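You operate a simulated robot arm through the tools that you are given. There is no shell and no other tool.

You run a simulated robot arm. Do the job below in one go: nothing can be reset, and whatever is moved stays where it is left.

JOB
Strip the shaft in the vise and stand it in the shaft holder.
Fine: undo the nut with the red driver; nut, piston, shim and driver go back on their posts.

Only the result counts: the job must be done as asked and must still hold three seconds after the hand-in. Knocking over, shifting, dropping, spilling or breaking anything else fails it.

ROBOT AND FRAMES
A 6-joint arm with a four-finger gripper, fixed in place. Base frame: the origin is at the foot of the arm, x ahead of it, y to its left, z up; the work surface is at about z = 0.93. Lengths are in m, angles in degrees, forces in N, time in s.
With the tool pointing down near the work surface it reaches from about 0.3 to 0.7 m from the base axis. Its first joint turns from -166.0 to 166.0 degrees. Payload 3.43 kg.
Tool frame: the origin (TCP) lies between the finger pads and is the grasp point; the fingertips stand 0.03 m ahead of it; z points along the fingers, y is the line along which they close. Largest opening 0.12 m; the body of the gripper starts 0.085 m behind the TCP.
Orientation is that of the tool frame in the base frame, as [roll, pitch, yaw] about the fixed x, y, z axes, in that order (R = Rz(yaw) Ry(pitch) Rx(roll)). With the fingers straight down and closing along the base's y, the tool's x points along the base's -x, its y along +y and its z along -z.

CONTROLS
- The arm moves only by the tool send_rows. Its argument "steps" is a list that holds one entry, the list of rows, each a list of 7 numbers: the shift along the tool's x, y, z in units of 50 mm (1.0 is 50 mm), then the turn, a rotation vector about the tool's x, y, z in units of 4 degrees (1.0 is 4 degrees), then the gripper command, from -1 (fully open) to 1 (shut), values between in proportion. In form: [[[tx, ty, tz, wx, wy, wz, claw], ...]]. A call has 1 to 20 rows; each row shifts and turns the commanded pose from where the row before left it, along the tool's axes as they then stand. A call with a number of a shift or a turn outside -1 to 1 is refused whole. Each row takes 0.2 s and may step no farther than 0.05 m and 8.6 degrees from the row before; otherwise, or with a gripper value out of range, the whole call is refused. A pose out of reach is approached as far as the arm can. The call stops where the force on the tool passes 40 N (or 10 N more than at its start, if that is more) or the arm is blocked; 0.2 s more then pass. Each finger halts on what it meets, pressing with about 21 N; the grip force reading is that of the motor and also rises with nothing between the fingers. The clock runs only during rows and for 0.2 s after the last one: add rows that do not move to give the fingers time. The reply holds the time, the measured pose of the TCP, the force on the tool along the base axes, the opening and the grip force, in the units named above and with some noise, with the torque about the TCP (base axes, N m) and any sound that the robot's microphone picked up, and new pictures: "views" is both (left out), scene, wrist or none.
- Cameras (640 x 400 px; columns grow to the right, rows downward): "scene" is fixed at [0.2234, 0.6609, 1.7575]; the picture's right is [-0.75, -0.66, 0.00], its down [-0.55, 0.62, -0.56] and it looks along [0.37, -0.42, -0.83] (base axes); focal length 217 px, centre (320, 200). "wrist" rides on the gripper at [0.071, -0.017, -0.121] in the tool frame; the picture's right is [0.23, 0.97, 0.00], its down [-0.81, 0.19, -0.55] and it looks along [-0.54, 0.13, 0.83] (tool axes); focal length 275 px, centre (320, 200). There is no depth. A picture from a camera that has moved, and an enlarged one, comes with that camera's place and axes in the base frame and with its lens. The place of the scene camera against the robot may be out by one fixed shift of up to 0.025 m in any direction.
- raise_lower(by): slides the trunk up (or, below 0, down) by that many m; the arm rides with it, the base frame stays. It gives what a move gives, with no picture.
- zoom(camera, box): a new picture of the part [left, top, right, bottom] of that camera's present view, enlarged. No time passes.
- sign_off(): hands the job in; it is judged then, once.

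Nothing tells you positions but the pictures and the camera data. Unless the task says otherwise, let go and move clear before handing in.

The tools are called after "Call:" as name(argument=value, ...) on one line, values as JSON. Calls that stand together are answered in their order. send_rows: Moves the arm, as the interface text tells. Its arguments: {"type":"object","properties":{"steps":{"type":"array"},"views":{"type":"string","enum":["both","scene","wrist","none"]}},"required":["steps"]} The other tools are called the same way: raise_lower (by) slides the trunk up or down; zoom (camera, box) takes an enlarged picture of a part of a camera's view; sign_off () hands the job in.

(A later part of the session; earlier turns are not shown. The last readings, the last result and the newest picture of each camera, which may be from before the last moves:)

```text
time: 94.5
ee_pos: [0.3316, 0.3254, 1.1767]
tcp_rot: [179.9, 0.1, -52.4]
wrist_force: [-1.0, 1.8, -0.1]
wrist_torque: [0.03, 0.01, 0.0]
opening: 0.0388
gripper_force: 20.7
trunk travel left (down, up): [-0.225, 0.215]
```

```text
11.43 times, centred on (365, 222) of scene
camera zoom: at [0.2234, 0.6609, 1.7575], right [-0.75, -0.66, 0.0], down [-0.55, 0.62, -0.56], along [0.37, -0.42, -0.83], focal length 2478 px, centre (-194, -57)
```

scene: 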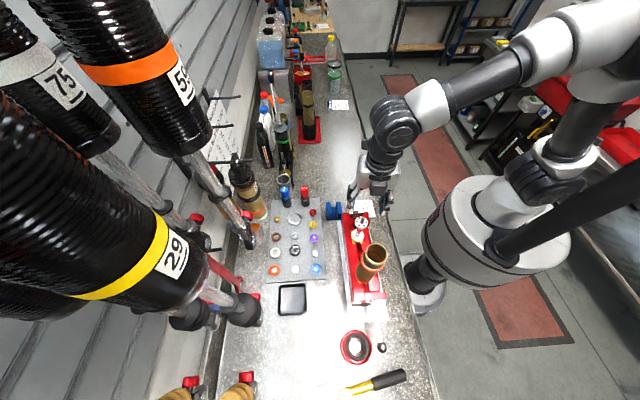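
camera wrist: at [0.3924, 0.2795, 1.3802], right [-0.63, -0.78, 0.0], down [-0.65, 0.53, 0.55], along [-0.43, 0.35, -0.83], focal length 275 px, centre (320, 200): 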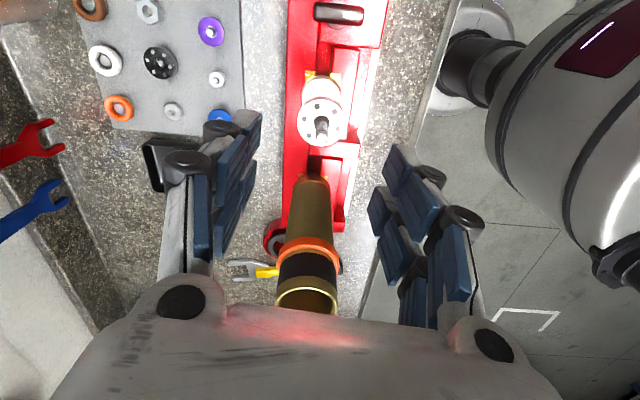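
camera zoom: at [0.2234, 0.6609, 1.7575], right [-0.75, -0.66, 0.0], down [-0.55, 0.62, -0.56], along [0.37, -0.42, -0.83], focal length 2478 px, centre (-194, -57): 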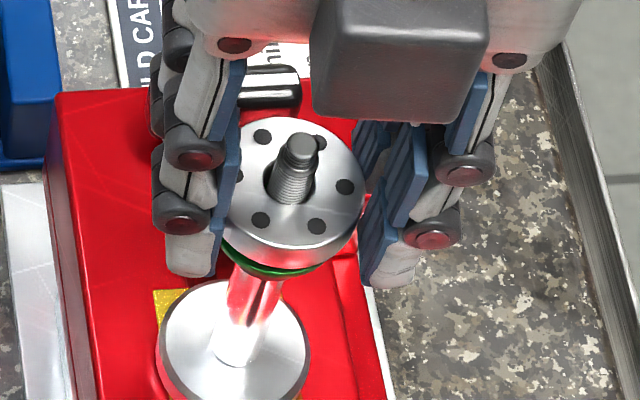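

The piston lifts freely, and the shim beneath it is green, which fits the empty post between purple and blue. I'm raising the piston clear of the stud.

Call:
send_rows(steps=[[[0, 0, -0.15, 0, 0, 0, 1], [0, 0, -0.25, 0, 0, 0, 1], [0, 0, -0.35, 0, 0, 0, 1], [0, 0, -0.35, 0, 0, 0, 1], [0, 0, -0.2, 0, 0, 0, 1], [0, 0, 0, 0, 0, 0, 1]]], views="none")

Call:
zoom(camera="scene", box=[345, 190, 385, 240])

Call:
zoom(camera="wrist", box=[240, 60, 400, 220])

```text
time: 95.9
ee_pos: [0.3322, 0.3248, 1.2425]
tcp_rot: [179.9, 0.1, -52.5]
wrist_force: [-0.8, -0.2, 0.0]
wrist_torque: [0.0, 0.02, 0.02]
opening: 0.0384
gripper_force: 20.7
trunk travel left (down, up): [-0.225, 0.215]
```

```text
8.00 times, centred on (365, 215) of scene
camera zoom: at [0.2234, 0.6609, 1.7575], right [-0.75, -0.66, 0.0], down [-0.55, 0.62, -0.56], along [0.37, -0.42, -0.83], focal length 1735 px, centre (-40, 80)
```

zoom: 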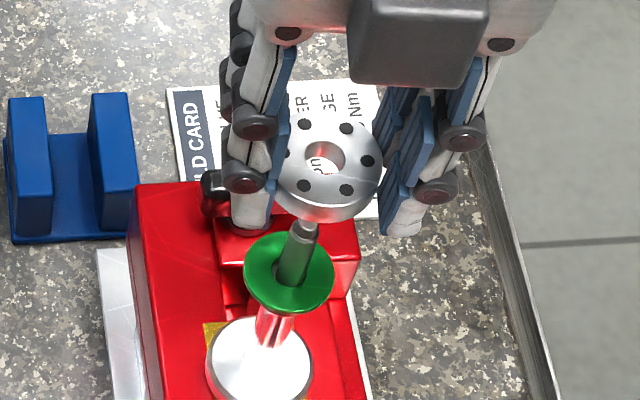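

```text
2.50 times, centred on (320, 140) of wrist
camera zoom: at [0.3904, 0.2801, 1.3628], right [-0.63, -0.78, 0.0], down [-0.65, 0.53, 0.55], along [-0.43, 0.35, -0.83], focal length 688 px, centre (320, 350)
```

zoom: 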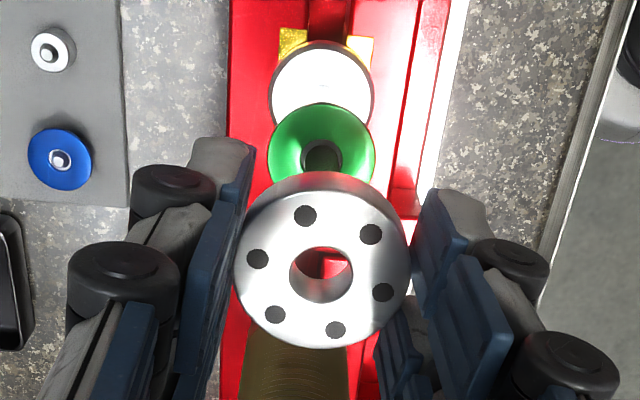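

The green shim stays on the shaft as expected. I'm carrying the piston to the wide post near (0.4405, 0.537).

Call:
send_rows(steps=[[[-0.12, -0.25, 0, 0, 0, 0, 1], [-0.228, -0.483, 0, 0, 0, 0, 1], [-0.228, -0.483, 0.2, 0, 0, 0, 1], [-0.228, -0.483, 0.4, 0, 0, 0, 1], [-0.228, -0.483, 0.4, 0, 0, 0, 1], [-0.228, -0.483, 0.4, 0, 0, 0, 1], [-0.228, -0.483, 0.4, 0, 0, 0, 1], [-0.228, -0.483, 0.3, 0, 0, 0, 1], [-0.11, -0.235, 0.15, 0, 0, 0, 1], [0, 0, 0, 0, 0, 0, 1]]], views="both")

Call:
zoom(camera="wrist", box=[220, 40, 420, 220])

Call:
zoom(camera="scene", box=[265, 225, 325, 285])

```text
time: 98.1
ee_pos: [0.4306, 0.5143, 1.1309]
tcp_rot: [-180.0, 0.1, -52.6]
wrist_force: [-0.2, 0.1, -0.4]
wrist_torque: [-0.01, -0.01, 0.01]
opening: 0.0386
gripper_force: 21.1
trunk travel left (down, up): [-0.225, 0.215]
camera wrist: at [0.488, 0.4694, 1.2521], right [-0.63, -0.78, 0.0], down [-0.65, 0.53, 0.55], along [-0.43, 0.35, -0.83], focal length 275 px, centre (320, 200)
```

scene: 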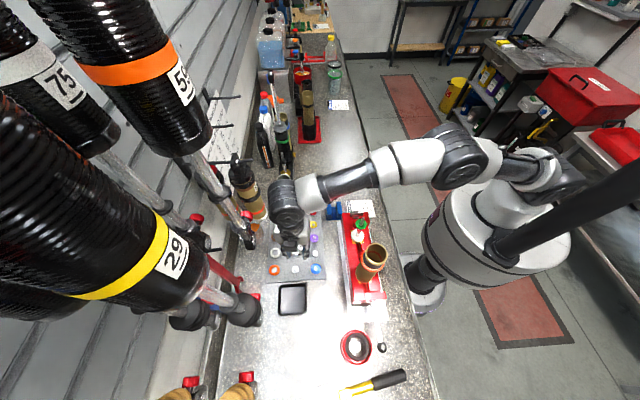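
wrist: 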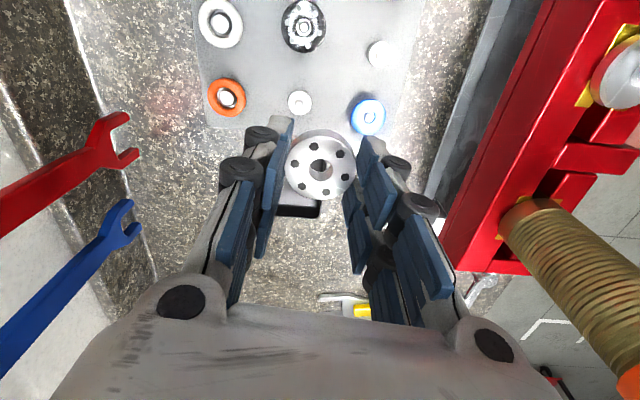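

```text
2.22 times, centred on (320, 130) of wrist
camera zoom: at [0.488, 0.4694, 1.2521], right [-0.63, -0.78, 0.0], down [-0.65, 0.53, 0.55], along [-0.43, 0.35, -0.83], focal length 612 px, centre (320, 356)
```

zoom: 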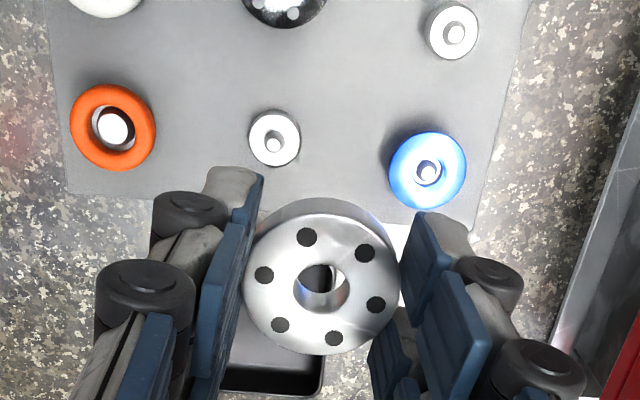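

```text
6.67 times, centred on (295, 255) of scene
camera zoom: at [0.2234, 0.6609, 1.7575], right [-0.75, -0.66, 0.0], down [-0.55, 0.62, -0.56], along [0.37, -0.42, -0.83], focal length 1446 px, centre (487, -167)
```

zoom: 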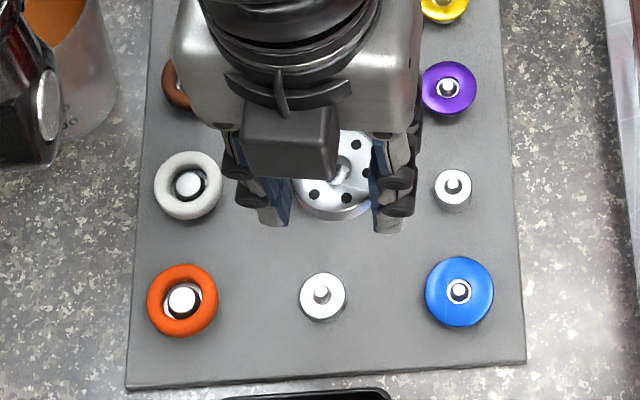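

The wide pin needs about −11 mm and −20 mm in tool axes. I'm moving over it and lowering partway.

Call:
send_rows(steps=[[[-0.11, -0.197, 0, 0, 0, 0, 1], [-0.11, -0.197, 0.2, 0, 0, 0, 1], [0, 0, 0.4, 0, 0, 0, 1], [0, 0, 0.4, 0, 0, 0, 1], [0, 0, 0.4, 0, 0, 0, 1], [0, 0, 0.2, 0, 0, 0, 1], [0, 0, 0, 0, 0, 0, 1]]], views="none")

Call:
zoom(camera="wrist", box=[240, 60, 400, 210])

Call:
zoom(camera="scene", box=[270, 240, 320, 285])

```text
time: 99.7
ee_pos: [0.4388, 0.5344, 1.0479]
tcp_rot: [-180.0, 0.1, -52.6]
wrist_force: [-0.3, -0.5, 0.1]
wrist_torque: [0.02, 0.0, 0.0]
opening: 0.0385
gripper_force: 20.4
trunk travel left (down, up): [-0.225, 0.215]
```

```text
2.67 times, centred on (320, 135) of wrist
camera zoom: at [0.496, 0.4903, 1.17], right [-0.63, -0.78, 0.0], down [-0.65, 0.53, 0.55], along [-0.43, 0.35, -0.83], focal length 734 px, centre (320, 373)
```

zoom: 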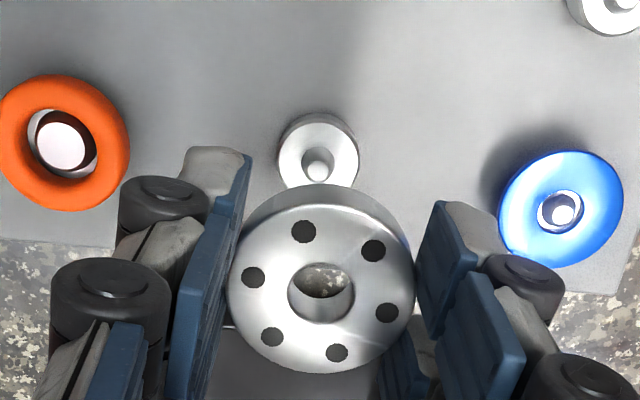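

```text
8.89 times, centred on (295, 262) of scene
camera zoom: at [0.2234, 0.6609, 1.7575], right [-0.75, -0.66, 0.0], down [-0.55, 0.62, -0.56], along [0.37, -0.42, -0.83], focal length 1928 px, centre (542, -356)
```

zoom: 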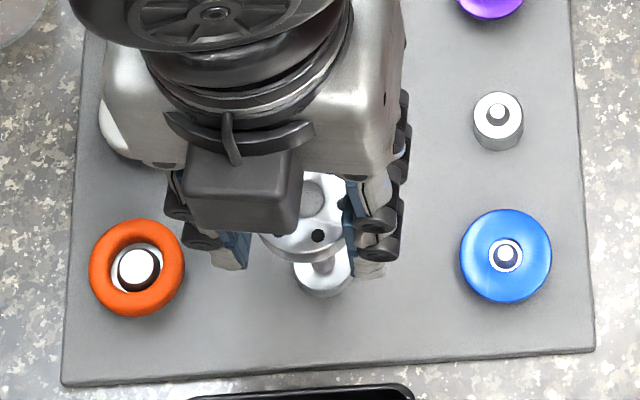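

Call:
send_rows(steps=[[[0.03, -0.02, 0.2, 0, 0, 0, 1], [0, 0, 0.3, 0, 0, 0, 1], [0, 0, 0.2, 0, 0, 0, 1], [0, 0, 0.2, 0, 0, 0, 1], [0, 0, 0.1, 0, 0, 0, 1], [0, 0, 0.1, 0, 0, 0, 1], [0, 0, 0, 0, 0, 0, 1]]], views="none")

Call:
zoom(camera="wrist", box=[240, 60, 400, 210])

Call:
zoom(camera="scene", box=[270, 240, 320, 285])

```text
time: 101.3
ee_pos: [0.4421, 0.5359, 0.9945]
tcp_rot: [179.9, 0.2, -52.5]
wrist_force: [0.3, -1.1, -0.1]
wrist_torque: [-0.01, 0.02, 0.02]
opening: 0.0385
gripper_force: 21.0
trunk travel left (down, up): [-0.225, 0.215]
```

```text
2.67 times, centred on (320, 135) of wrist
camera zoom: at [0.4979, 0.4907, 1.1159], right [-0.63, -0.78, 0.0], down [-0.65, 0.53, 0.55], along [-0.43, 0.35, -0.83], focal length 734 px, centre (320, 373)
```

zoom: 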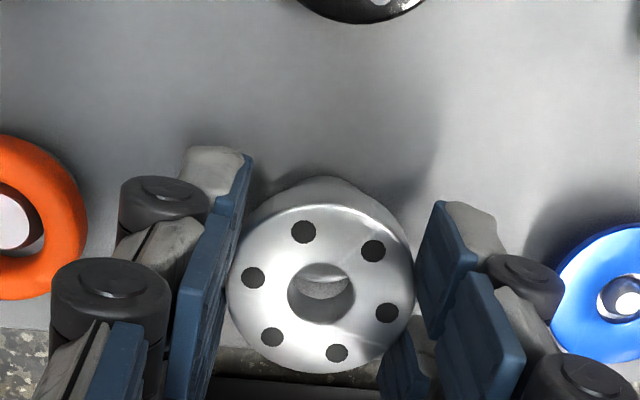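

```text
8.89 times, centred on (295, 262) of scene
camera zoom: at [0.2234, 0.6609, 1.7575], right [-0.75, -0.66, 0.0], down [-0.55, 0.62, -0.56], along [0.37, -0.42, -0.83], focal length 1928 px, centre (542, -356)
```

zoom: 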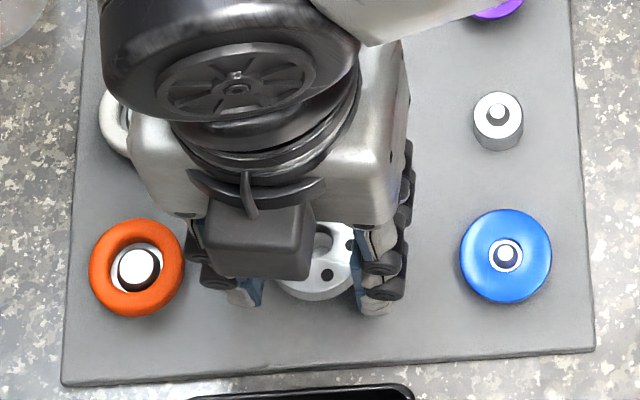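

Call:
send_rows(steps=[[[0, 0, 0.06, 0, 0, 0, 1], [0, 0, 0.06, 0, 0, 0, 1], [0, 0, 0.06, 0, 0, 0, 1], [0, 0, 0, 0, 0, 0, 1]]], views="none")

Call:
zoom(camera="wrist", box=[270, 90, 370, 190])

Call:
zoom(camera="scene", box=[280, 250, 310, 275])

```text
time: 102.3
ee_pos: [0.4403, 0.5355, 0.9841]
tcp_rot: [180.0, 0.1, -52.5]
wrist_force: [0.5, 0.6, -0.3]
wrist_torque: [-0.01, 0.0, -0.02]
opening: 0.0383
gripper_force: 21.0
trunk travel left (down, up): [-0.225, 0.215]
```

```text
4.00 times, centred on (320, 140) of wrist
camera zoom: at [0.4973, 0.4906, 1.1064], right [-0.63, -0.78, 0.0], down [-0.65, 0.53, 0.55], along [-0.43, 0.35, -0.83], focal length 1101 px, centre (320, 440)
```

zoom: 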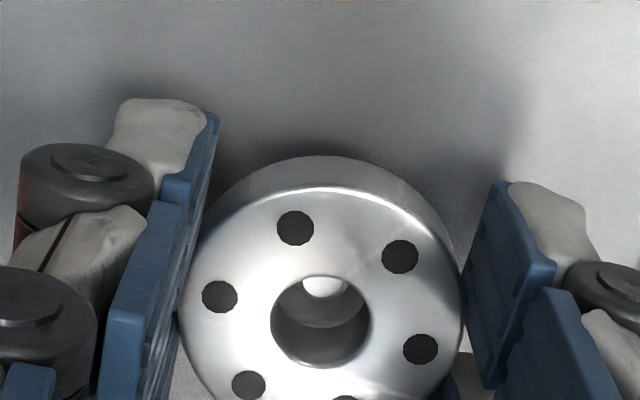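

```text
16.00 times, centred on (295, 262) of scene
camera zoom: at [0.2234, 0.6609, 1.7575], right [-0.75, -0.66, 0.0], down [-0.55, 0.62, -0.56], along [0.37, -0.42, -0.83], focal length 3470 px, centre (720, -800)
```

zoom: 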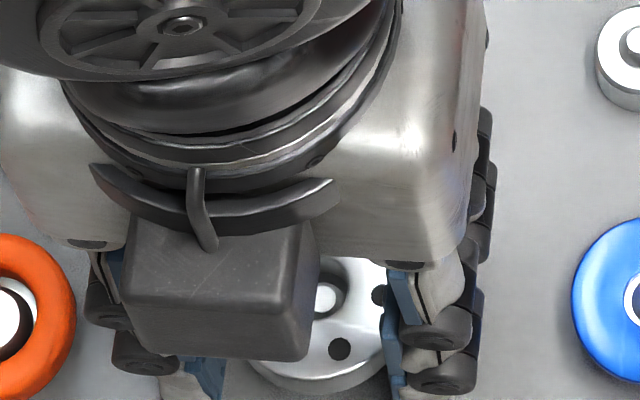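

The pin is inside the piston bore. I'll continue down to contact.

Call:
send_rows(steps=[[[0, 0, 0.04, 0, 0, 0, 1], [0, 0, 0.04, 0, 0, 0, 1], [0, 0, 0.03, 0, 0, 0, 1], [0, 0, 0, 0, 0, 0, 1]]], views="none")

Call:
zoom(camera="wrist", box=[270, 90, 370, 190])

```text
time: 103.3
ee_pos: [0.4402, 0.5358, 0.9796]
tcp_rot: [180.0, 0.1, -52.5]
wrist_force: [-0.5, 0.0, -0.1]
wrist_torque: [0.02, 0.03, 0.0]
opening: 0.0386
gripper_force: 20.8
trunk travel left (down, up): [-0.225, 0.215]
```

```text
4.00 times, centred on (320, 140) of wrist
camera zoom: at [0.4969, 0.4904, 1.1009], right [-0.63, -0.78, 0.0], down [-0.65, 0.53, 0.55], along [-0.43, 0.35, -0.83], focal length 1101 px, centre (320, 440)
```

zoom: 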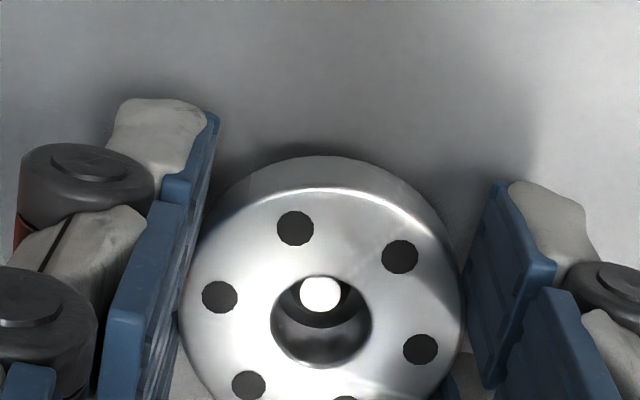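

Call:
send_rows(steps=[[[0, 0, 0.03, 0, 0, 0, 1], [0, 0, 0.03, 0, 0, 0, 1], [0, 0, 0, 0, 0, 0, 1]]], views="none")

```text
time: 104.1
ee_pos: [0.4396, 0.5355, 0.9762]
tcp_rot: [-180.0, 0.1, -52.5]
wrist_force: [-0.4, 0.4, 4.2]
wrist_torque: [0.03, 0.03, -0.05]
opening: 0.0383
gripper_force: 21.7
trunk travel left (down, up): [-0.225, 0.215]
```

The piston is seated with 4 N contact. Releasing and backing straight up.

Call:
send_rows(steps=[[[0, 0, 0, 0, 0, 0, 0.3], [0, 0, 0, 0, 0, 0, 0.1], [0, 0, 0, 0, 0, 0, 0.05], [0, 0, 0, 0, 0, 0, 0.05], [0, 0, -0.1, 0, 0, 0, 0.05], [0, 0, -0.3, 0, 0, 0, 0.05], [0, 0, -0.5, 0, 0, 0, 0.05], [0, 0, -0.5, 0, 0, 0, 0.05], [0, 0, -0.4, 0, 0, 0, 0.05], [0, 0, 0, 0, 0, 0, 0.05]]], views="none")

Call:
zoom(camera="scene", box=[265, 200, 325, 285])

Call:
zoom(camera="wrist", box=[240, 50, 400, 200])

```text
time: 106.3
ee_pos: [0.4406, 0.5347, 1.0664]
tcp_rot: [180.0, 0.2, -52.5]
wrist_force: [-0.5, -0.3, 0.0]
wrist_torque: [0.02, -0.01, 0.0]
opening: 0.0569
gripper_force: 0.1
trunk travel left (down, up): [-0.225, 0.215]
```

```text
4.71 times, centred on (295, 242) of scene
camera zoom: at [0.2234, 0.6609, 1.7575], right [-0.75, -0.66, 0.0], down [-0.55, 0.62, -0.56], along [0.37, -0.42, -0.83], focal length 1020 px, centre (438, 0)
```

zoom: 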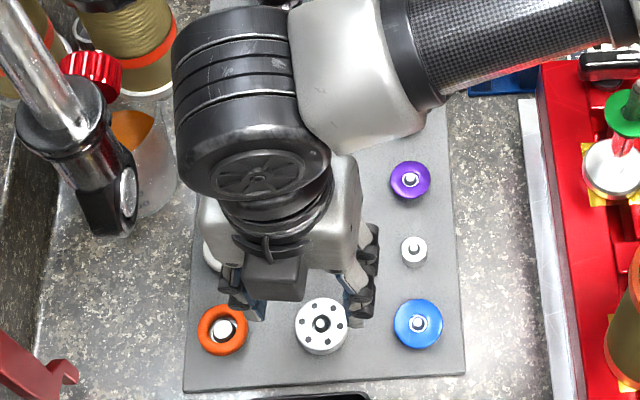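

```text
2.67 times, centred on (320, 125) of wrist
camera zoom: at [0.4967, 0.4903, 1.1877], right [-0.63, -0.78, 0.0], down [-0.65, 0.53, 0.55], along [-0.43, 0.35, -0.83], focal length 734 px, centre (320, 400)
```

zoom: 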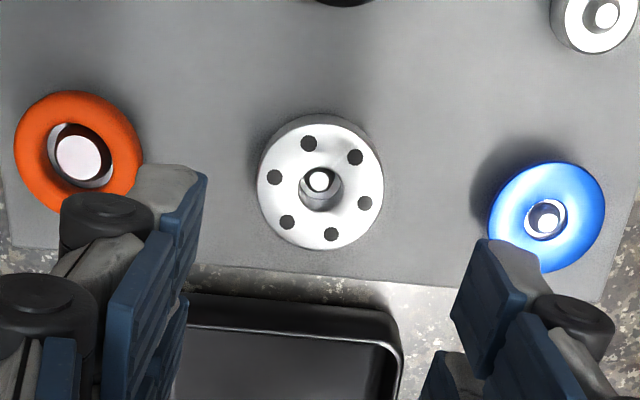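

The piston is on its post too. Next is the green shim: I'm going back above the shaft for a close look.

Call:
send_rows(steps=[[[0, 0.1, -0.5, 0, 0, 0, 0.05], [0.15, 0.35, -0.5, 0, 0, 0, 0], [0.2, 0.45, -0.5, 0, 0, 0, 0], [0.22, 0.46, -0.5, 0, 0, 0, -0.1], [0.22, 0.46, -0.5, 0, 0, 0, -0.1], [0.22, 0.46, -0.4, 0, 0, 0, -0.1], [0.22, 0.46, -0.4, 0, 0, 0, -0.1], [0.22, 0.46, -0.3, 0, 0, 0, -0.1], [0.22, 0.46, -0.072, 0, 0, 0, -0.1], [0.22, 0.46, 0, 0, 0, 0, -0.1], [0.22, 0.4, 0, 0, 0, 0, -0.1], [0.128, 0.202, 0, 0, 0, 0, -0.1], [0, 0, 0, 0, 0, 0, -0.1]]], views="both")

Call:
zoom(camera="wrist", box=[280, 70, 370, 150])

Call:
zoom(camera="scene", box=[350, 205, 380, 240])

```text
time: 109.1
ee_pos: [0.3226, 0.3029, 1.2498]
tcp_rot: [179.9, 0.0, -52.4]
wrist_force: [-1.3, 0.4, -0.7]
wrist_torque: [0.01, 0.0, 0.01]
opening: 0.0661
gripper_force: 0.1
trunk travel left (down, up): [-0.225, 0.215]
camera wrist: at [0.3785, 0.2579, 1.3718], right [-0.63, -0.78, 0.0], down [-0.65, 0.53, 0.55], along [-0.43, 0.35, -0.83], focal length 275 px, centre (320, 200)
```

scene: 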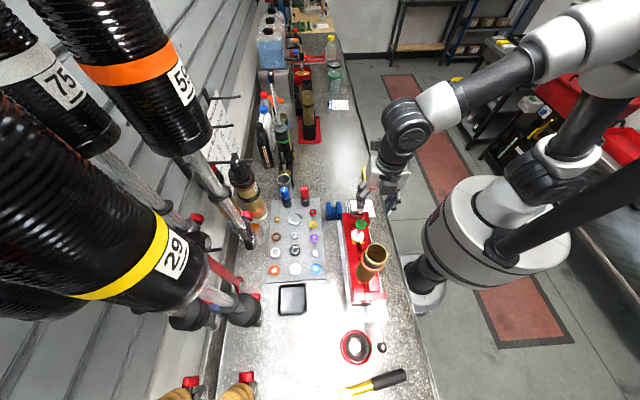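
wrist: 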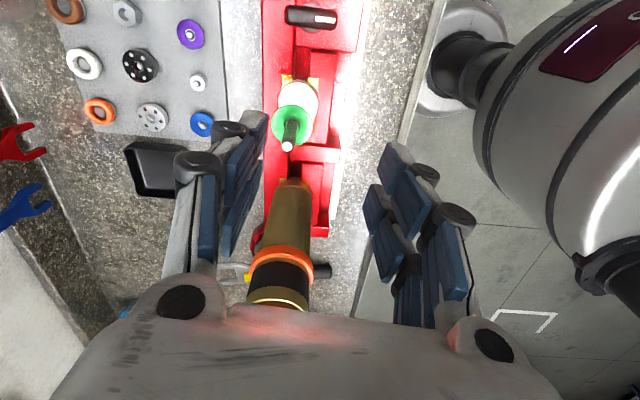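

```text
5.00 times, centred on (325, 110) of wrist
camera zoom: at [0.3785, 0.2579, 1.3718], right [-0.63, -0.78, 0.0], down [-0.65, 0.53, 0.55], along [-0.43, 0.35, -0.83], focal length 1376 px, centre (295, 650)
```

zoom: 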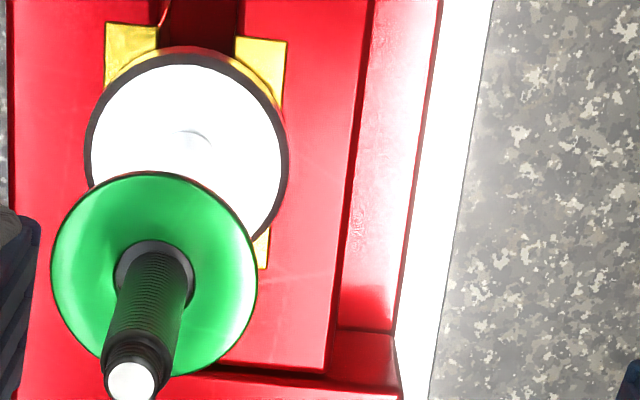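

```text
11.43 times, centred on (365, 222) of scene
camera zoom: at [0.2234, 0.6609, 1.7575], right [-0.75, -0.66, 0.0], down [-0.55, 0.62, -0.56], along [0.37, -0.42, -0.83], focal length 2478 px, centre (-194, -57)
```

zoom: 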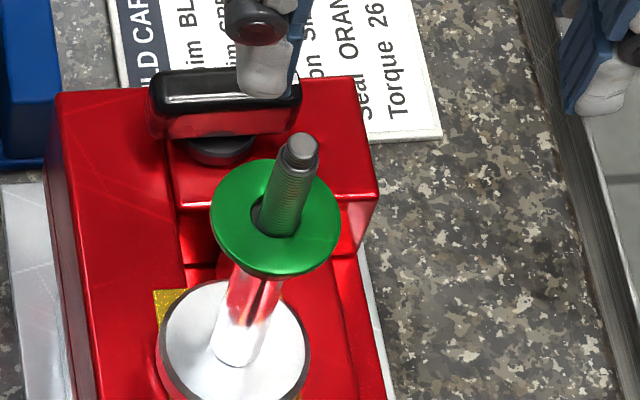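

I overshot a little sideways; the green shim sits about −9 mm and −23 mm away in tool axes. I'm correcting and checking before descending.

Call:
send_rows(steps=[[[-0.092, -0.229, 0, 0, 0, 0, -0.1], [-0.092, -0.229, 0, 0, 0, 0, -0.1], [0, 0, 0.3, 0, 0, 0, -0.1], [0, 0, 0.3, 0, 0, 0, -0.1], [0, 0, 0, 0, 0, 0, -0.1]]], views="none")

Call:
zoom(camera="wrist", box=[250, 70, 390, 200])

Call:
zoom(camera="scene", box=[350, 200, 380, 240])

```text
time: 110.3
ee_pos: [0.334, 0.3238, 1.2212]
tcp_rot: [180.0, 0.1, -52.5]
wrist_force: [0.8, 0.0, -0.2]
wrist_torque: [-0.03, -0.03, 0.0]
opening: 0.0662
gripper_force: 0.1
trunk travel left (down, up): [-0.225, 0.215]
```

```text
3.08 times, centred on (320, 135) of wrist
camera zoom: at [0.3911, 0.2788, 1.3423], right [-0.63, -0.78, 0.0], down [-0.65, 0.53, 0.55], along [-0.43, 0.35, -0.83], focal length 847 px, centre (320, 400)
```

zoom: 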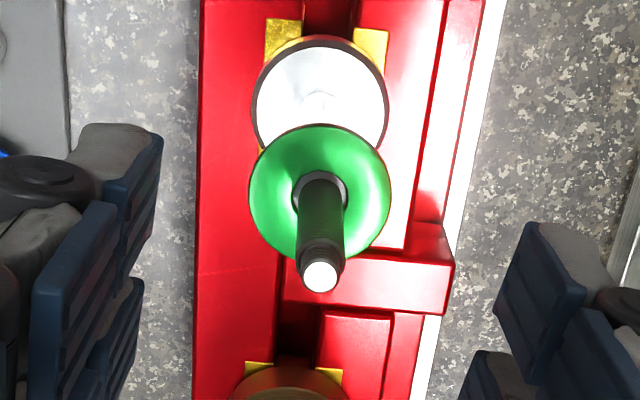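

```text
10.00 times, centred on (365, 220) of scene
camera zoom: at [0.2234, 0.6609, 1.7575], right [-0.75, -0.66, 0.0], down [-0.55, 0.62, -0.56], along [0.37, -0.42, -0.83], focal length 2169 px, centre (-130, 0)
```

zoom: 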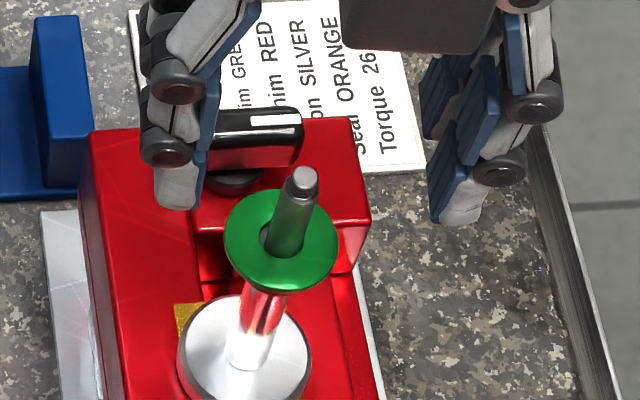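

Call:
send_rows(steps=[[[-0.02, 0, 0.3, 0, 0, 0, -0.1], [0, 0, 0.4, 0, 0, 0, -0.1], [0, 0, 0.3, 0, 0, 0, -0.1], [0, 0, 0.2, 0, 0, 0, -0.1], [0, 0, 0, 0, 0, 0, -0.1]]], views="none")

Call:
zoom(camera="wrist", box=[240, 80, 400, 220])

Call:
zoom(camera="scene", box=[350, 205, 385, 245])

```text
time: 111.5
ee_pos: [0.333, 0.3247, 1.1599]
tcp_rot: [180.0, 0.1, -52.5]
wrist_force: [-0.5, 0.6, 0.3]
wrist_torque: [0.02, -0.03, 0.0]
opening: 0.0661
gripper_force: 0.0
trunk travel left (down, up): [-0.225, 0.215]
```

```text
2.86 times, centred on (320, 150) of wrist
camera zoom: at [0.3899, 0.2795, 1.2822], right [-0.63, -0.78, 0.0], down [-0.65, 0.53, 0.55], along [-0.43, 0.35, -0.83], focal length 786 px, centre (320, 343)
```

zoom: 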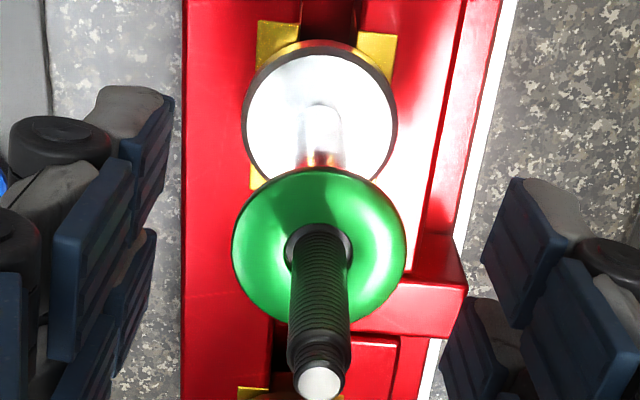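

```text
10.00 times, centred on (368, 225) of scene
camera zoom: at [0.2234, 0.6609, 1.7575], right [-0.75, -0.66, 0.0], down [-0.55, 0.62, -0.56], along [0.37, -0.42, -0.83], focal length 2169 px, centre (-155, -50)
```

zoom: 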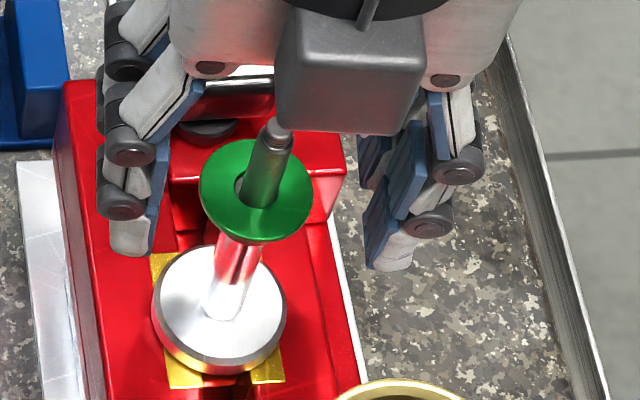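

The fingertips are just below the shim plane. Closing on it.

Call:
send_rows(steps=[[[0, 0, 0, 0, 0, 0, 0.1], [0, 0, 0, 0, 0, 0, 0.4], [0, 0, 0, 0, 0, 0, 0.6], [0, 0, 0, 0, 0, 0, 1], [0, 0, 0, 0, 0, 0, 1], [0, 0, 0, 0, 0, 0, 1]]], views="none")

Call:
zoom(camera="wrist", box=[240, 80, 400, 220])

Call:
zoom(camera="scene", box=[350, 205, 385, 245])

```text
time: 112.9
ee_pos: [0.3337, 0.3248, 1.1608]
tcp_rot: [-179.8, 0.2, -52.5]
wrist_force: [0.5, 0.6, 0.2]
wrist_torque: [0.01, -0.03, 0.02]
opening: 0.033
gripper_force: 20.7
trunk travel left (down, up): [-0.225, 0.215]
```

```text
2.86 times, centred on (320, 150) of wrist
camera zoom: at [0.39, 0.2795, 1.2823], right [-0.63, -0.78, 0.0], down [-0.65, 0.53, 0.55], along [-0.43, 0.35, -0.83], focal length 786 px, centre (320, 343)
```

zoom: 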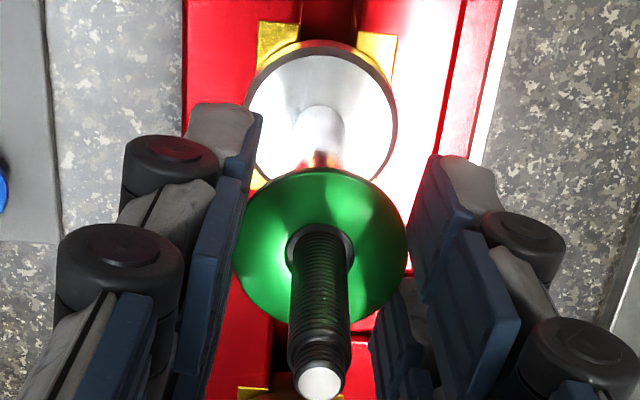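

```text
10.00 times, centred on (368, 225) of scene
camera zoom: at [0.2234, 0.6609, 1.7575], right [-0.75, -0.66, 0.0], down [-0.55, 0.62, -0.56], along [0.37, -0.42, -0.83], focal length 2169 px, centre (-155, -50)
```

zoom: 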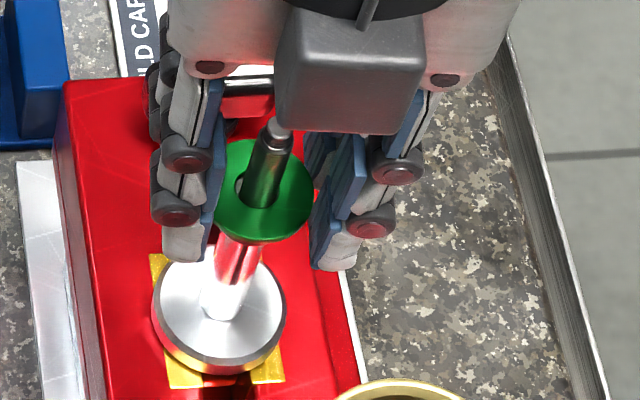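

The shim is gripped at 33 mm. Lifting it carefully up the stud.

Call:
send_rows(steps=[[[0, 0, -0.06, 0, 0, 0, 1], [0, 0, -0.1, 0, 0, 0, 1], [0, 0, -0.15, 0, 0, 0, 1], [0, 0, -0.2, 0, 0, 0, 1], [0, 0, -0.2, 0, 0, 0, 1], [0, 0, -0.2, 0, 0, 0, 1], [0, 0, -0.2, 0, 0, 0, 1], [0, 0, -0.2, 0, 0, 0, 1], [0, 0, 0, 0, 0, 0, 1]]], views="none")

Call:
zoom(camera="wrist", box=[240, 60, 400, 220])

Call:
zoom(camera="scene", box=[345, 190, 390, 245])

```text
time: 114.9
ee_pos: [0.3347, 0.3252, 1.2249]
tcp_rot: [180.0, 0.1, -52.4]
wrist_force: [-0.3, 0.1, -0.1]
wrist_torque: [0.01, -0.02, -0.02]
opening: 0.0326
gripper_force: 21.0
trunk travel left (down, up): [-0.225, 0.215]
```

```text
2.50 times, centred on (320, 140) of wrist
camera zoom: at [0.3912, 0.2798, 1.3468], right [-0.63, -0.78, 0.0], down [-0.65, 0.53, 0.55], along [-0.43, 0.35, -0.83], focal length 688 px, centre (320, 350)
```

zoom: 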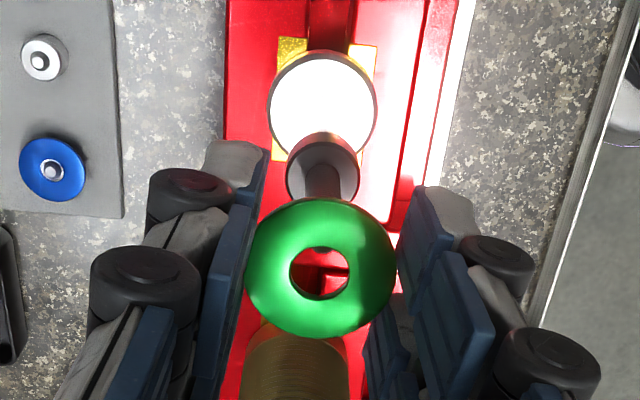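

```text
7.27 times, centred on (368, 218) of scene
camera zoom: at [0.2234, 0.6609, 1.7575], right [-0.75, -0.66, 0.0], down [-0.55, 0.62, -0.56], along [0.37, -0.42, -0.83], focal length 1577 px, centre (-26, 73)
```

zoom: 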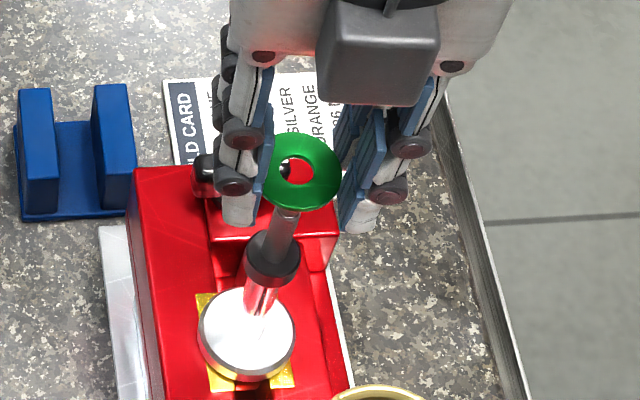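

The green shim is off and the shaft is bare apart from its own black collar. I'm moving to the empty post between purple and blue.

Call:
send_rows(steps=[[[0, 0, -0.4, 0, 0, 0, 1], [-0.07, -0.25, 0, 0, 0, 0, 1], [-0.13, -0.48, 0, 0, 0, 0, 1], [-0.13, -0.48, 0.4, 0, 0, 0, 1], [-0.13, -0.48, 0.5, 0, 0, 0, 1], [-0.13, -0.48, 0.5, 0, 0, 0, 1], [-0.13, -0.48, 0.5, 0, 0, 0, 1], [-0.06, -0.23, 0.5, 0, 0, 0, 1], [0, 0, 0.4, 0, 0, 0, 1], [0, 0, 0, 0, 0, 0, 1]]], views="both")

Call:
zoom(camera="wrist", box=[240, 50, 400, 210])

Call:
zoom(camera="scene", box=[285, 220, 335, 280])

```text
time: 117.1
ee_pos: [0.4265, 0.4445, 1.1058]
tcp_rot: [180.0, 0.1, -52.5]
wrist_force: [0.1, -0.2, -0.8]
wrist_torque: [-0.02, -0.02, 0.02]
opening: 0.0328
gripper_force: 20.9
trunk travel left (down, up): [-0.225, 0.215]
camera wrist: at [0.4828, 0.3987, 1.2273], right [-0.63, -0.78, 0.0], down [-0.65, 0.53, 0.55], along [-0.43, 0.35, -0.83], focal length 275 px, centre (320, 200)
```

scene: 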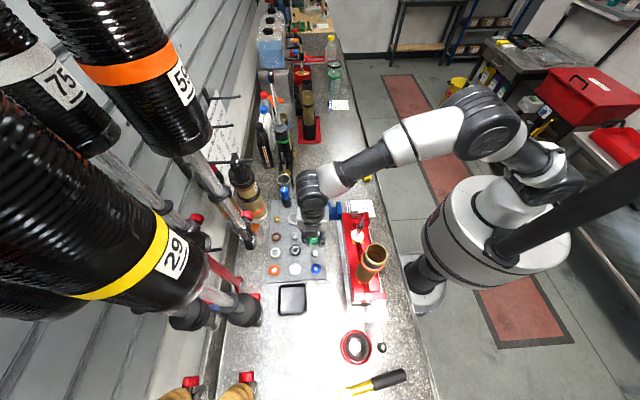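
wrist: 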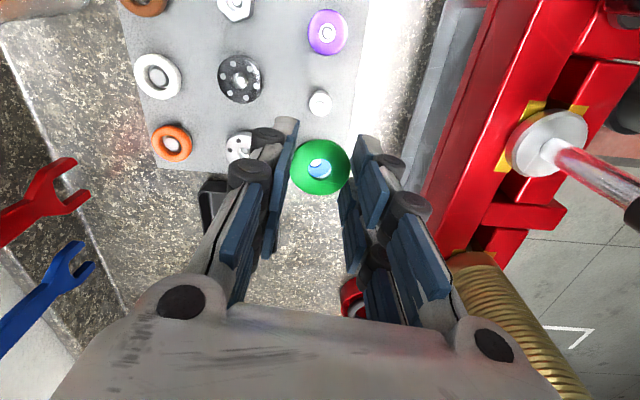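

```text
2.50 times, centred on (320, 130) of wrist
camera zoom: at [0.4828, 0.3987, 1.2273], right [-0.63, -0.78, 0.0], down [-0.65, 0.53, 0.55], along [-0.43, 0.35, -0.83], focal length 688 px, centre (320, 375)
```

zoom: 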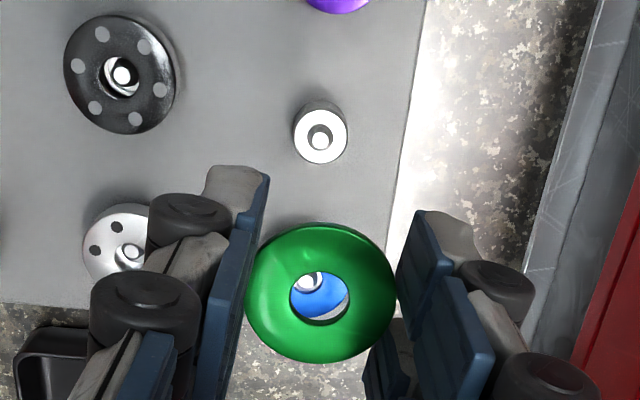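

```text
6.67 times, centred on (310, 250) of scene
camera zoom: at [0.2234, 0.6609, 1.7575], right [-0.75, -0.66, 0.0], down [-0.55, 0.62, -0.56], along [0.37, -0.42, -0.83], focal length 1446 px, centre (387, -133)
```

zoom: 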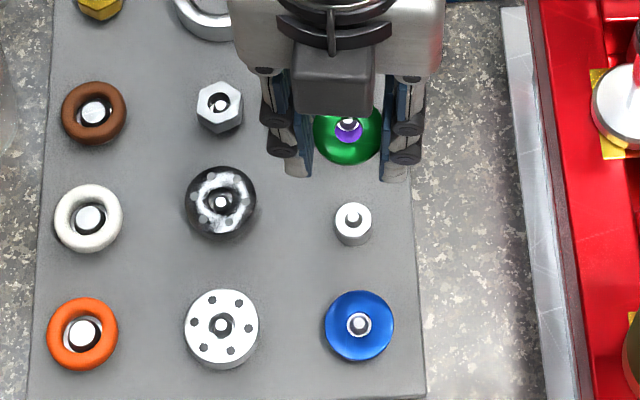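

The pin is nearly dead centre under the shim. I'm applying a 1.5 mm correction and lowering.

Call:
send_rows(steps=[[[0.03, 0, 0.3, 0, 0, 0, 1], [0, 0, 0.4, 0, 0, 0, 1], [0, 0, 0.4, 0, 0, 0, 1], [0, 0, 0.4, 0, 0, 0, 1], [0, 0, 0.3, 0, 0, 0, 1], [0, 0, 0.2, 0, 0, 0, 1], [0, 0, 0.1, 0, 0, 0, 1], [0, 0, 0, 0, 0, 0, 1]]], views="none")

Call:
zoom(camera="wrist", box=[250, 70, 390, 200])

Call:
zoom(camera="scene", box=[290, 230, 330, 270])

```text
time: 118.9
ee_pos: [0.4257, 0.4425, 0.9997]
tcp_rot: [180.0, 0.1, -52.4]
wrist_force: [0.3, 0.3, -0.5]
wrist_torque: [0.03, -0.03, 0.01]
opening: 0.0324
gripper_force: 20.9
trunk travel left (down, up): [-0.225, 0.215]
```

```text
3.08 times, centred on (320, 135) of wrist
camera zoom: at [0.4821, 0.3971, 1.1216], right [-0.63, -0.78, 0.0], down [-0.65, 0.53, 0.55], along [-0.43, 0.35, -0.83], focal length 847 px, centre (320, 400)
```

zoom: 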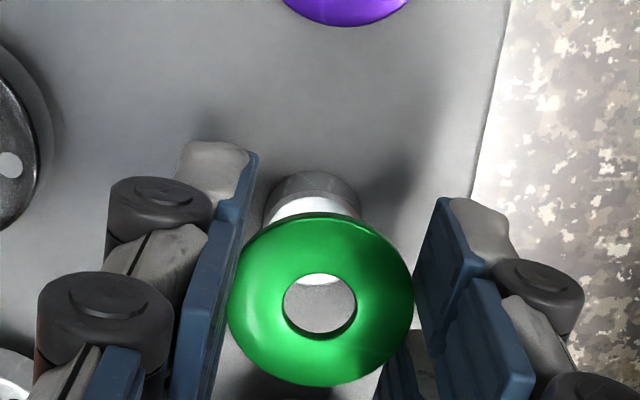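

```text
10.00 times, centred on (310, 250) of scene
camera zoom: at [0.2234, 0.6609, 1.7575], right [-0.75, -0.66, 0.0], down [-0.55, 0.62, -0.56], along [0.37, -0.42, -0.83], focal length 2169 px, centre (420, -300)
```

zoom: 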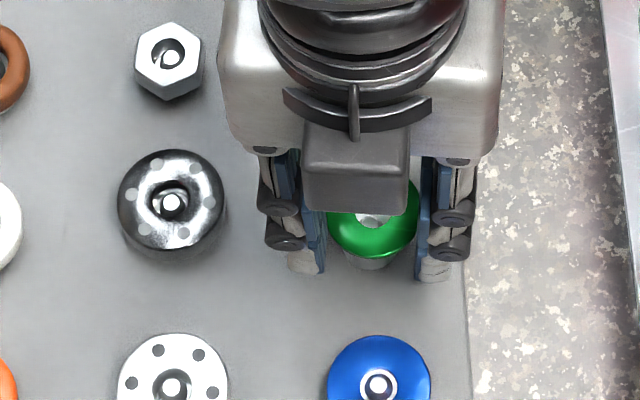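

Call:
send_rows(steps=[[[-0.014, -0.028, 0.1, 0, 0, 0, 1], [0, 0, 0.1, 0, 0, 0, 1], [0, 0, 0.1, 0, 0, 0, 1], [0, 0, 0.08, 0, 0, 0, 1], [0, 0, 0, 0, 0, 0, 1]]], views="none")

Call:
zoom(camera="wrist", box=[250, 70, 390, 200])

Call:
zoom(camera="scene", box=[295, 235, 325, 265])

```text
time: 120.1
ee_pos: [0.4243, 0.4457, 0.982]
tcp_rot: [-180.0, 0.1, -52.5]
wrist_force: [-0.1, -0.1, -0.3]
wrist_torque: [0.0, 0.0, 0.01]
opening: 0.033
gripper_force: 20.9
trunk travel left (down, up): [-0.225, 0.215]
```

```text
3.08 times, centred on (320, 135) of wrist
camera zoom: at [0.482, 0.3985, 1.1034], right [-0.63, -0.78, 0.0], down [-0.65, 0.53, 0.55], along [-0.43, 0.35, -0.83], focal length 847 px, centre (320, 400)
```

zoom: 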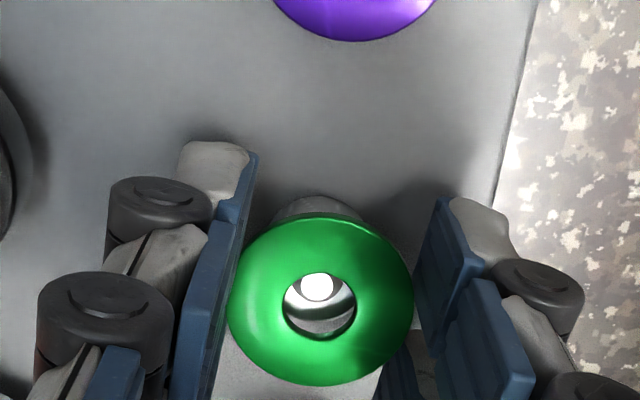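

```text
13.33 times, centred on (310, 250) of scene
camera zoom: at [0.2234, 0.6609, 1.7575], right [-0.75, -0.66, 0.0], down [-0.55, 0.62, -0.56], along [0.37, -0.42, -0.83], focal length 2892 px, centre (453, -467)
```

zoom: 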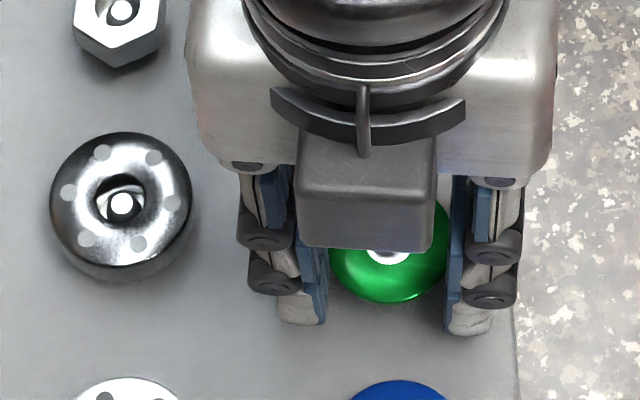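

The pin shows through the shim bore. I'll continue to contact in small steps.

Call:
send_rows(steps=[[[0, 0, 0.04, 0, 0, 0, 1], [0, 0, 0.03, 0, 0, 0, 1], [0, 0, 0, 0, 0, 0, 1]]], views="none")

Call:
zoom(camera="wrist", box=[250, 70, 390, 200])

```text
time: 120.9
ee_pos: [0.4259, 0.4437, 0.9799]
tcp_rot: [180.0, 0.1, -52.5]
wrist_force: [3.3, -2.9, 1.7]
wrist_torque: [-0.08, -0.08, -0.01]
opening: 0.0329
gripper_force: 20.7
trunk travel left (down, up): [-0.225, 0.215]
```

```text
3.08 times, centred on (320, 135) of wrist
camera zoom: at [0.4824, 0.3981, 1.0999], right [-0.63, -0.78, 0.0], down [-0.65, 0.53, 0.55], along [-0.43, 0.35, -0.83], focal length 847 px, centre (320, 400)
```

zoom: 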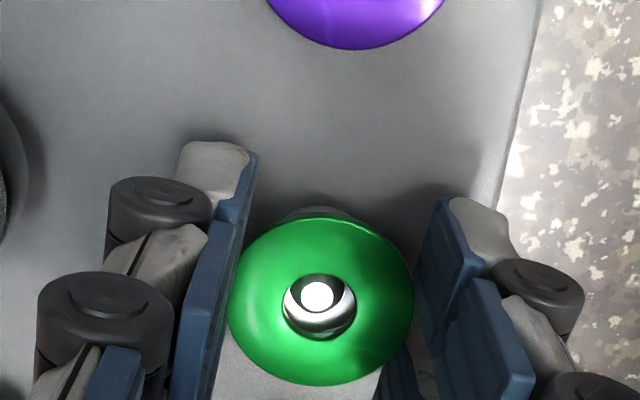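

A slight sideways force shows the pin touching the bore on one side. I'll shift 1.5 mm toward it and go on down.

Call:
send_rows(steps=[[[0.03, 0, 0, 0, 0, 0, 1], [0, 0, 0.03, 0, 0, 0, 1], [0, 0, 0, 0, 0, 0, 1]]], views="none")

Call:
zoom(camera="wrist", box=[250, 70, 390, 200])

```text
time: 121.7
ee_pos: [0.4258, 0.4425, 0.9764]
tcp_rot: [179.9, 0.1, -52.4]
wrist_force: [-1.0, 0.4, 3.2]
wrist_torque: [0.01, 0.01, 0.03]
opening: 0.0328
gripper_force: 21.4
trunk travel left (down, up): [-0.225, 0.215]
```

```text
3.08 times, centred on (320, 135) of wrist
camera zoom: at [0.4827, 0.3974, 1.0984], right [-0.63, -0.78, 0.0], down [-0.65, 0.53, 0.55], along [-0.43, 0.35, -0.83], focal length 847 px, centre (320, 400)
```

zoom: 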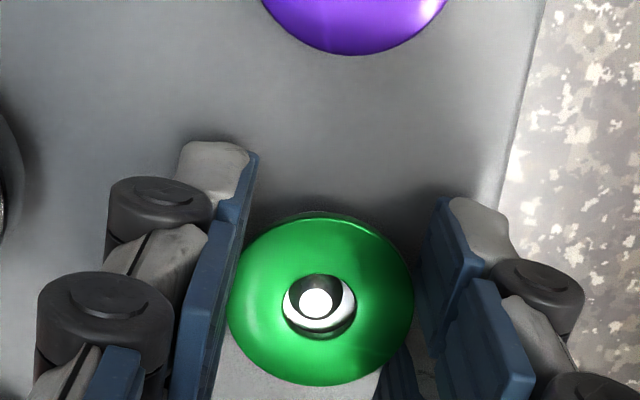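

Call:
send_rows(steps=[[[0, 0, 0.015, 0, 0, 0, 1], [0, 0, 0, 0, 0, 0, 1]]], views="none")

Call:
zoom(camera="scene", box=[295, 235, 325, 265])

Call:
zoom(camera="wrist", box=[290, 110, 350, 170])

```text
time: 122.3
ee_pos: [0.4256, 0.4418, 0.9761]
tcp_rot: [-179.9, 0.1, -52.4]
wrist_force: [-2.2, 0.5, 12.3]
wrist_torque: [0.02, 0.03, 0.01]
opening: 0.0328
gripper_force: 20.9
trunk travel left (down, up): [-0.225, 0.215]
```

```text
13.33 times, centred on (310, 250) of scene
camera zoom: at [0.2234, 0.6609, 1.7575], right [-0.75, -0.66, 0.0], down [-0.55, 0.62, -0.56], along [0.37, -0.42, -0.83], focal length 2892 px, centre (453, -467)
```

zoom: 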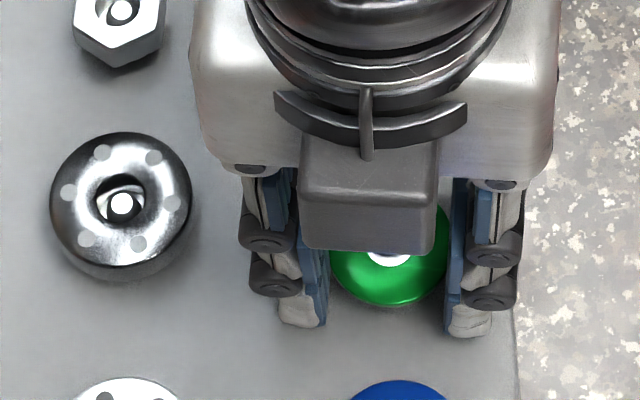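

```text
6.67 times, centred on (320, 140) of wrist
camera zoom: at [0.4825, 0.3972, 1.0984], right [-0.63, -0.78, 0.0], down [-0.65, 0.52, 0.55], along [-0.43, 0.35, -0.83], focal length 1835 px, centre (320, 600)
```

zoom: 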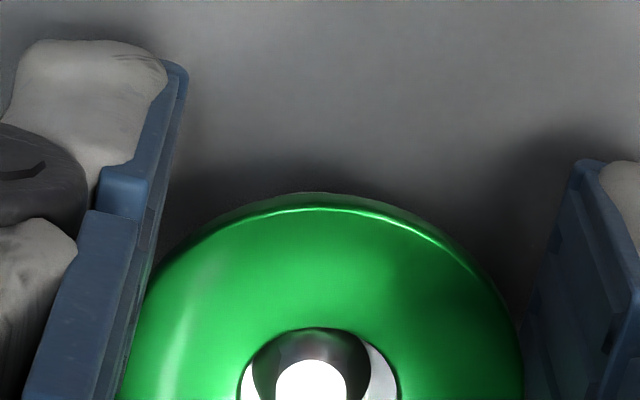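

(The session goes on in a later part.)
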